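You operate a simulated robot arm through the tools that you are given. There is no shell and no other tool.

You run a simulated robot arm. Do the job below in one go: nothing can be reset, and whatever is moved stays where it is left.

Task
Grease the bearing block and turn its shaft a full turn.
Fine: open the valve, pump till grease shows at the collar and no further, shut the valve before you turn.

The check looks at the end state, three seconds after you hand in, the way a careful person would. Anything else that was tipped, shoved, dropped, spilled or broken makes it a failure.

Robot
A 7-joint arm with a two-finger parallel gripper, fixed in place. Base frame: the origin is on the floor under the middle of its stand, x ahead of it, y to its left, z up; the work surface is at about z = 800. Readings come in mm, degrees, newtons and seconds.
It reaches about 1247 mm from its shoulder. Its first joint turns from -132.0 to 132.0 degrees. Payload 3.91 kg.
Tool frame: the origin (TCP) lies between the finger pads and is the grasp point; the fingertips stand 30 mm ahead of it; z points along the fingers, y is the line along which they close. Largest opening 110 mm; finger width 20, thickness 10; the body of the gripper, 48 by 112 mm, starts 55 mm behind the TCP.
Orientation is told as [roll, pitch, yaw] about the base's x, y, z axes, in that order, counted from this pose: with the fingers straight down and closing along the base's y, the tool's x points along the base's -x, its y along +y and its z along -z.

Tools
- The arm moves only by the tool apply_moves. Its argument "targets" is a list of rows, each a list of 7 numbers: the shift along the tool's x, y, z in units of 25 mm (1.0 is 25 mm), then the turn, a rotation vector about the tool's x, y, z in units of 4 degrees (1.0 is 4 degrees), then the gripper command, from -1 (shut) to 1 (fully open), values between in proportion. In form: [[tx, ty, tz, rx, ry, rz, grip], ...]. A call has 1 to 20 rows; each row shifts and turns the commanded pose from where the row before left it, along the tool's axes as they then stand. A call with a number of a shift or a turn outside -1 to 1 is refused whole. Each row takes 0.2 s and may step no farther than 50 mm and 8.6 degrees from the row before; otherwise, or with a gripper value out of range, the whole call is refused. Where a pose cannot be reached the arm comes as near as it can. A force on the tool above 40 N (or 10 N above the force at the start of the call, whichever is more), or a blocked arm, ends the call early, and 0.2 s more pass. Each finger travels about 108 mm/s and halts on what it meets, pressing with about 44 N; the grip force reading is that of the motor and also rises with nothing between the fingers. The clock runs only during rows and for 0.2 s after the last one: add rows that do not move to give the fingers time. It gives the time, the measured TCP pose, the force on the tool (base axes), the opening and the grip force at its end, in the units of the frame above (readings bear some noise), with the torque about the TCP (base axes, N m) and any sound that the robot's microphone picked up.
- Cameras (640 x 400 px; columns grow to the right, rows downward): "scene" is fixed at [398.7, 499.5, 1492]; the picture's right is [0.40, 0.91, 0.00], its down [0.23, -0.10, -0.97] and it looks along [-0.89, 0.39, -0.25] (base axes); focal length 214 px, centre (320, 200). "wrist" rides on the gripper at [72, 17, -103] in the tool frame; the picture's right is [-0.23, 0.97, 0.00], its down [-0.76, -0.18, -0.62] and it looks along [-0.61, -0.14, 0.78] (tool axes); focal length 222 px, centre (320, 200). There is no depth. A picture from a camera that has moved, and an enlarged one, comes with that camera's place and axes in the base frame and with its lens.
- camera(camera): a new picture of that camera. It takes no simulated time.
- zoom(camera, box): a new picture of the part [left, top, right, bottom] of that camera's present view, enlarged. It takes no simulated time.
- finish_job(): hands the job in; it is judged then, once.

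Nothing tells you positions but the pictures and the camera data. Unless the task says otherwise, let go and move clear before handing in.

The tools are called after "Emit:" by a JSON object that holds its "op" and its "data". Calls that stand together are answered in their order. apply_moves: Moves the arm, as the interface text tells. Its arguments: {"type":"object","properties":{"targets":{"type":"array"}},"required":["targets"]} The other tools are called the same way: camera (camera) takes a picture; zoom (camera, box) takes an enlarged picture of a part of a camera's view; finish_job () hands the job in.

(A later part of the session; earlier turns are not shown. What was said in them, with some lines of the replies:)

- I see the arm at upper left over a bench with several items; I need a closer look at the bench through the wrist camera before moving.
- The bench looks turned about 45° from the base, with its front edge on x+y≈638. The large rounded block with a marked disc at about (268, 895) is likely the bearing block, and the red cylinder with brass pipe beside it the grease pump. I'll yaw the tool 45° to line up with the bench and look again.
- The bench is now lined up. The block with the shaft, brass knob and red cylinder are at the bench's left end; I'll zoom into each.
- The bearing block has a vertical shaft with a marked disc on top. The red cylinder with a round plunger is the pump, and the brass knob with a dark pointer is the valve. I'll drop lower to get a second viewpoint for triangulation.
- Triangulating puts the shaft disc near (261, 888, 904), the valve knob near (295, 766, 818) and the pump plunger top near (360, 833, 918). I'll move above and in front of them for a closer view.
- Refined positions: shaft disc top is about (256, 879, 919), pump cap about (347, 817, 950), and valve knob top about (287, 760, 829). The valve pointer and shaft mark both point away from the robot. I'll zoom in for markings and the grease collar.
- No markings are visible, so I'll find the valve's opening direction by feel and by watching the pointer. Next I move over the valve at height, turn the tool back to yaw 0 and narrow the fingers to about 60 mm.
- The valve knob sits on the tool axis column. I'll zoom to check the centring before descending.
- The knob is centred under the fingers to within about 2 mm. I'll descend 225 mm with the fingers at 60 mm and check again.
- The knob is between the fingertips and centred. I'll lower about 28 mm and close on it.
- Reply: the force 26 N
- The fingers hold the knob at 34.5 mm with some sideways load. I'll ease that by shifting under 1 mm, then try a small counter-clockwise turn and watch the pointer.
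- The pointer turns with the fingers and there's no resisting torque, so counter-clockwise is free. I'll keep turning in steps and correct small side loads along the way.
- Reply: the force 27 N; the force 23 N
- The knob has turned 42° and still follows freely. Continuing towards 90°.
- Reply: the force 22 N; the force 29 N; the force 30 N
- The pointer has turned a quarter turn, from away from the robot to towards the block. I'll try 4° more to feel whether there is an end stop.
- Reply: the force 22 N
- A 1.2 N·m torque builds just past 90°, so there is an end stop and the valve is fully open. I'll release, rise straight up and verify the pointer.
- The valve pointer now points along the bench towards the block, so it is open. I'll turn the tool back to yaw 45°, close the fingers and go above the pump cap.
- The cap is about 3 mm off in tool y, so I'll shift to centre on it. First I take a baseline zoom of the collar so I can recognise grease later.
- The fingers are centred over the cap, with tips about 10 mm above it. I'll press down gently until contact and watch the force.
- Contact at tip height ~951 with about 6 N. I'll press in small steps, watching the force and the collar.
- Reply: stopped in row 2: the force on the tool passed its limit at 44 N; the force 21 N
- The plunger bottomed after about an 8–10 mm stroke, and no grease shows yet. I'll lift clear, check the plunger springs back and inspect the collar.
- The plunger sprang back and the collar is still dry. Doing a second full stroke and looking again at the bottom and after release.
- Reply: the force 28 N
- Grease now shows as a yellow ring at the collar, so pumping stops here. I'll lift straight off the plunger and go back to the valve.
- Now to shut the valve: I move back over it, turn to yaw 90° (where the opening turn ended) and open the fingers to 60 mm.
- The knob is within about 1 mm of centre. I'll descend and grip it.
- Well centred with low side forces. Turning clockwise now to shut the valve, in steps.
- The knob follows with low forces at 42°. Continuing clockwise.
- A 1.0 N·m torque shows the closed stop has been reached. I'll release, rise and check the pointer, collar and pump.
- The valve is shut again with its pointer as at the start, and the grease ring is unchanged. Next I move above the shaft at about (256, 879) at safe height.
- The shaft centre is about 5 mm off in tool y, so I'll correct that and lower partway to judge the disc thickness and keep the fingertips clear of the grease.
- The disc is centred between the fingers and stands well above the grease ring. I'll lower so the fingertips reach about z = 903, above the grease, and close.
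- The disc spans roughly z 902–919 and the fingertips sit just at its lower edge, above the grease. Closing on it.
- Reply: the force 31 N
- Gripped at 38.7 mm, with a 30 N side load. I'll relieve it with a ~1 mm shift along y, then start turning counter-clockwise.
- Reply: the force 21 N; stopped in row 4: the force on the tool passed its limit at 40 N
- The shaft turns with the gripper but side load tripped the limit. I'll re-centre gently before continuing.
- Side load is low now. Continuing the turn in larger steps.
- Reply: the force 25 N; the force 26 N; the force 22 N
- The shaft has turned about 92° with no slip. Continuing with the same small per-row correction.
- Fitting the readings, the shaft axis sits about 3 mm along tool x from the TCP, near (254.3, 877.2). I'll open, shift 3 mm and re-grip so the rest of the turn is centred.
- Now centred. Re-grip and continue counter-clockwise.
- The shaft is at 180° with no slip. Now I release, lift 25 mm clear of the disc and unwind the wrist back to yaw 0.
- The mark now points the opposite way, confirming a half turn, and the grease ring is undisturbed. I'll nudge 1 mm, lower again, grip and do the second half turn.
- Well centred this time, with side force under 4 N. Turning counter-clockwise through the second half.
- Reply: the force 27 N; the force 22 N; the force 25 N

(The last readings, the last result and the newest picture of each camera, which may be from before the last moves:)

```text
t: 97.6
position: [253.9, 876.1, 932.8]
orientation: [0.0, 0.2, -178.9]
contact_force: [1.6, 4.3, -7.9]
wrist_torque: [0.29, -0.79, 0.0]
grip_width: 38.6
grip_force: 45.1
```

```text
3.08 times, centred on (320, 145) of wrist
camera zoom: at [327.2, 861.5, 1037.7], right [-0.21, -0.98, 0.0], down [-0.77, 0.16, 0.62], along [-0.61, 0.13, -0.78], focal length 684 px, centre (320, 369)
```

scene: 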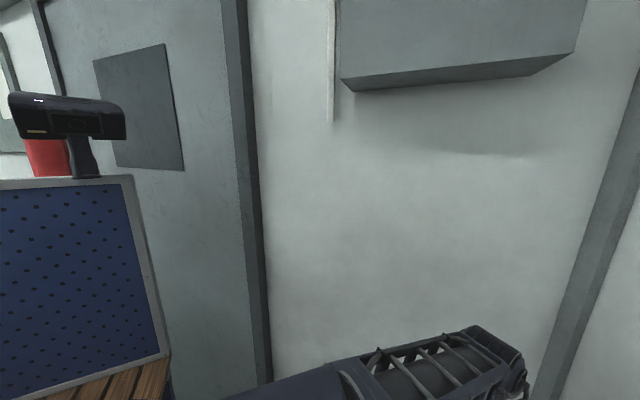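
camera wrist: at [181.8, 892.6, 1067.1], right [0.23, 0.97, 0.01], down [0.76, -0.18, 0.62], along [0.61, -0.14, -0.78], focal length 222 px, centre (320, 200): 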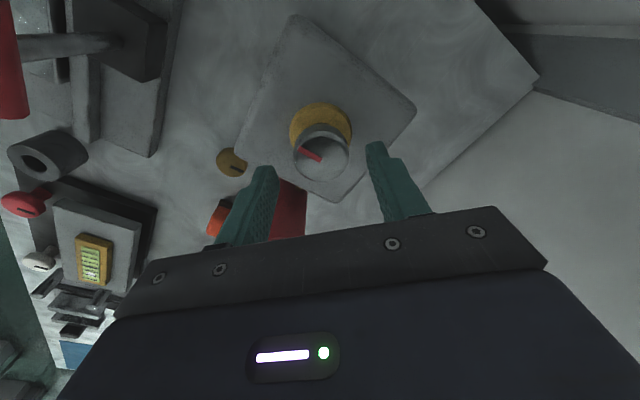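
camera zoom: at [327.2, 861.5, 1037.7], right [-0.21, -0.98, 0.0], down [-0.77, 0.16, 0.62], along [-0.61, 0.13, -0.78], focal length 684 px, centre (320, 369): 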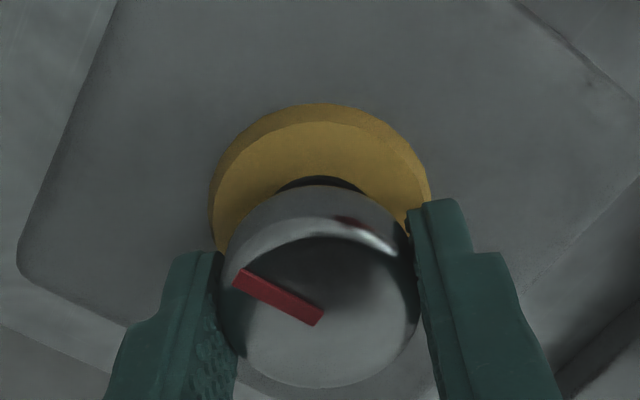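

By the wrist readings the shaft has made about 361° with no visible slip. I'll release, lift clear and rotate back to yaw 45° to compare the mark with its starting direction.

Emit:
{"op": "apply_moves", "data": {"targets": [[0, 0, 0, 0, 0, 0, 0.1], [0, 0, 0, 0, 0, 0, 0.1], [0, 0, -0.5, 0, 0, 0, 0.1], [0, 0, -1, 0, 0, 0, 0.1], [0, 0, -1, 0, 0, 0, 0.1], [0, 0, -1, 0, 0, 0, 0.1], [0, 0, -1, 0, 0, 0, 0.1], [0, 0, -1, 0, 0, 0, 0.1], [0, 0, 0, 0, 0, 1, 0.1], [0, 0, 0, 0, 0, 1, 0.1], [0, 0, 0, 0, 0, 1, 0.1], [0, 0, 0, 0, 0, 1, 0.1], [0, 0, 0, 0, 0, 1, 0.1], [0, 0, 0, 0, 0, 1, 0.1], [0, 0, 0, 0, 0, 1, 0.1], [0, 0, 0, 0, 0, 1, 0.1], [0, 0, 0, 0, 0, 1, 0.1], [0, 0, 0, 0, 0, 1, 0.1], [0, 0, 0, 0, 0, 1, 0.1], [0, 0, 0, 0, 0, 1, 0.1]]}}

Emit:
{"op": "apply_moves", "data": {"targets": [[0, 0, 0, 0, 0, 1, 0.1], [0, 0, 0, 0, 0, 1, 0.1], [0, 0, 0, 0, 0, 1, 0.1], [0, 0, 0, 0, 0, 1, 0.1], [0, 0, 0, 0, 0, 1, 0.1], [0, 0, 0, 0, 0, 1, 0.1], [0, 0, 0, 0, 0, 1, 0.1], [0, 0, 0, 0, 0, 1, 0.1], [0, 0, 0, 0, 0, 1, 0.1], [0, 0, 0, 0, 0, 1, 0.1], [0, 0, 0, 0, 0, 1, 0.1], [0, 0, 0, 0, 0, 1, 0.1], [0, 0, 0, 0, 0, 1, 0.1], [0, 0, 0, 0, 0, 1, 0.1], [0, 0, 0, 0, 0, 1, 0.1], [0, 0, 0, 0, 0, 1, 0.1], [0, 0, 0, 0, 0, 1, 0.1], [0, 0, 0, 0, 0, 1, 0.1], [0, 0, 0, 0, 0, 1, 0.1], [0, 0, 0, 0, 0, 1, 0.1]]}}

Emit:
{"op": "apply_moves", "data": {"targets": [[0, 0, 0, 0, 0, 1, 0.1], [0, 0, 0, 0, 0, 1, 0.1], [0, 0, -0.8, 0, 0, 0, 0.1], [0, 0, 0, 0, 0, 0, 0.1]]}}

Emit:
{"op": "camera", "data": {"camera": "wrist"}}

Emit:
{"op": "zoom", "data": {"camera": "wrist", "box": [270, 60, 370, 140]}}

```text
t: 101.8
position: [254.9, 876.7, 1069.8]
orientation: [0.0, 0.1, 132.9]
contact_force: [-0.7, 0.0, -0.4]
wrist_torque: [-0.02, -0.03, -0.01]
grip_width: 60.6
grip_force: 0.1
```

```text
t: 106.0
position: [252.5, 877.1, 1071.3]
orientation: [-0.1, 0.0, 52.9]
contact_force: [-0.7, -0.6, 1.1]
wrist_torque: [0.05, 0.04, 0.0]
grip_width: 60.3
grip_force: 0.0
```

```text
t: 107.0
position: [253.0, 877.5, 1089.9]
orientation: [-0.1, -0.1, 45.0]
contact_force: [0.2, 0.5, 0.6]
wrist_torque: [-0.01, -0.02, -0.04]
grip_width: 60.7
grip_force: 0.0
```

```text
taken
camera wrist: at [190.2, 837.9, 1194.6], right [-0.53, 0.85, 0.0], down [0.66, 0.41, 0.62], along [0.53, 0.33, -0.78], focal length 222 px, centre (320, 200)
```

wrist: 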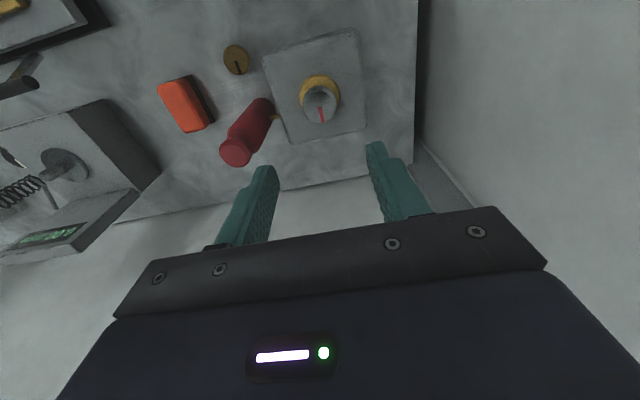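

```text
5.00 times, centred on (320, 100) of wrist
camera zoom: at [190.2, 837.9, 1194.6], right [-0.53, 0.85, 0.0], down [0.66, 0.41, 0.62], along [0.53, 0.33, -0.78], focal length 1111 px, centre (320, 700)
```

zoom: 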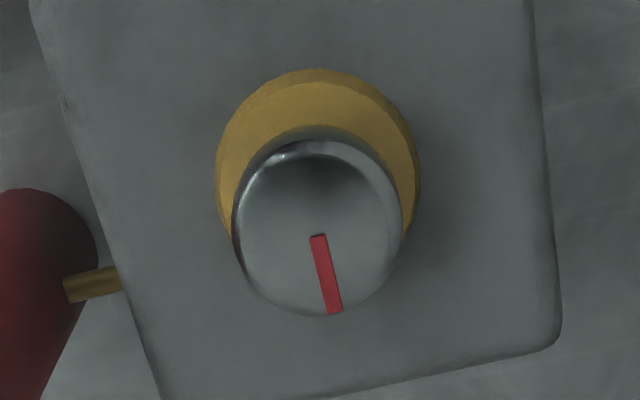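

The mark points away from the robot again, matching its start direction within about 1°, so the turn is complete. I'll check the valve and pump once more, then retreat.

Emit:
{"op": "zoom", "data": {"camera": "wrist", "box": [200, 30, 300, 180]}}

Emit:
{"op": "apply_moves", "data": {"targets": [[0.3, 0, -1, 0, 0, 0, 0.1], [0.6, 0, -1, 0, 0, 0, 0.1], [0.9, 0, -1, 0, 0, 0, 0.1], [0.9, 0, -1, 0, 0, 0, 0.1], [0.9, 0, -1, 0, 0, 0, 0.1], [0.9, 0, -1, 0, 0, 0, 0.1], [0.9, 0, -0.5, 0, 0, 0, 0.1], [0.9, 0, 0, 0, 0, 0, 0.1], [0, 0, 0, 0, 0, 0, 0.1]]}}

Emit:
{"op": "camera", "data": {"camera": "wrist"}}

Emit:
{"op": "zoom", "data": {"camera": "wrist", "box": [260, 90, 420, 210]}}

```text
2.67 times, centred on (250, 105) of wrist
camera zoom: at [190.2, 837.9, 1194.6], right [-0.53, 0.85, 0.0], down [0.66, 0.41, 0.62], along [0.53, 0.33, -0.78], focal length 592 px, centre (507, 453)
```

zoom: 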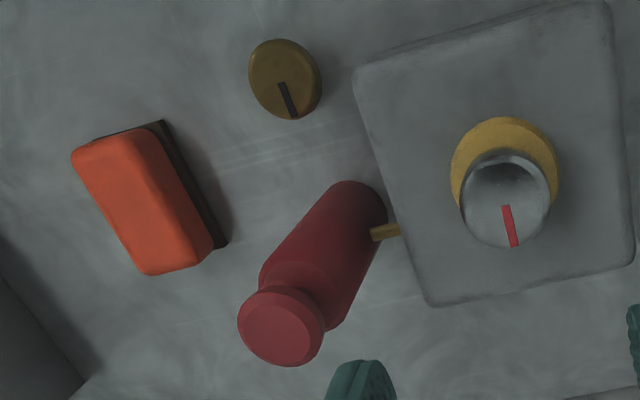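

```text
t: 109.0
position: [142.4, 765.1, 1255.7]
orientation: [-0.2, 0.0, 45.0]
contact_force: [0.1, 0.2, 0.8]
wrist_torque: [0.0, 0.0, 0.01]
grip_width: 60.5
grip_force: 0.0
```

```text
taken
camera wrist: at [79.3, 725.9, 1359.0], right [-0.53, 0.85, 0.0], down [0.66, 0.41, 0.62], along [0.53, 0.33, -0.78], focal length 222 px, centre (320, 200)
```

wrist: 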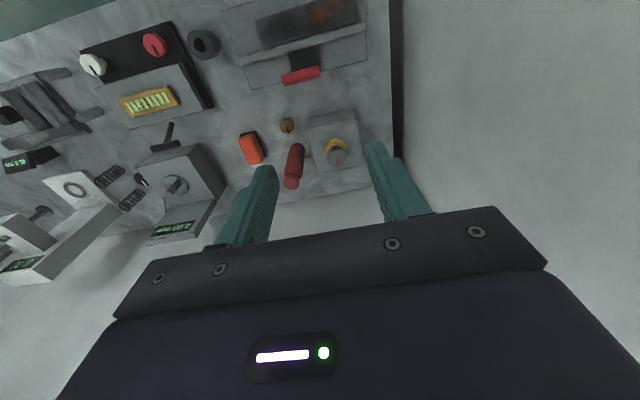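

```text
3.33 times, centred on (340, 150) of wrist
camera zoom: at [79.3, 725.9, 1359.0], right [-0.53, 0.85, 0.0], down [0.66, 0.41, 0.62], along [0.53, 0.33, -0.78], focal length 740 px, centre (253, 367)
```

zoom: 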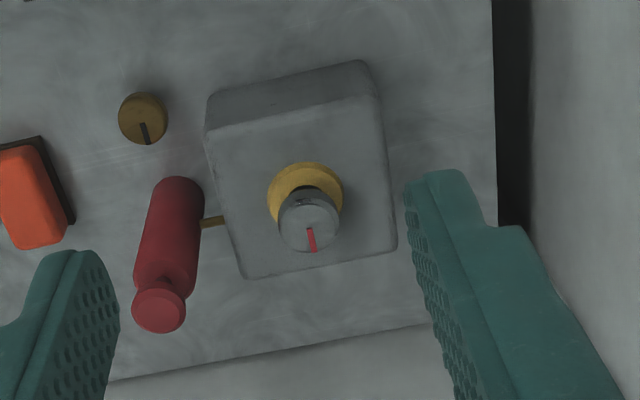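

The valve is shut with its pointer as at the start. A single grease ring shows at the collar, the plunger is up, the shaft mark is back after a full turn, and nothing else looks moved. The arm is clear, so I'm handing in.

Emit:
{"op": "finish_job", "data": {}}

```text
The job is handed in.
```

The bearing block is greased and its shaft has been turned one full turn. I've handed the job in.

- **Valve:** I opened it a quarter turn counter-clockwise until it met its stop. I shut it against the other stop before turning the shaft.
- **Pump:** It took two strokes. Grease showed as a yellow ring at the collar on the second, and I stopped there. The plunger is back up.
- **Shaft:** I turned it counter-clockwise in two half turns, about 361° by the wrist readings. The red mark points the same way as at the start, within about 1°. I saw no slip, though the final angle could be off by a degree or two.

In the last pictures nothing else looked moved or spilled. The gripper had let go and was well clear of the bench.
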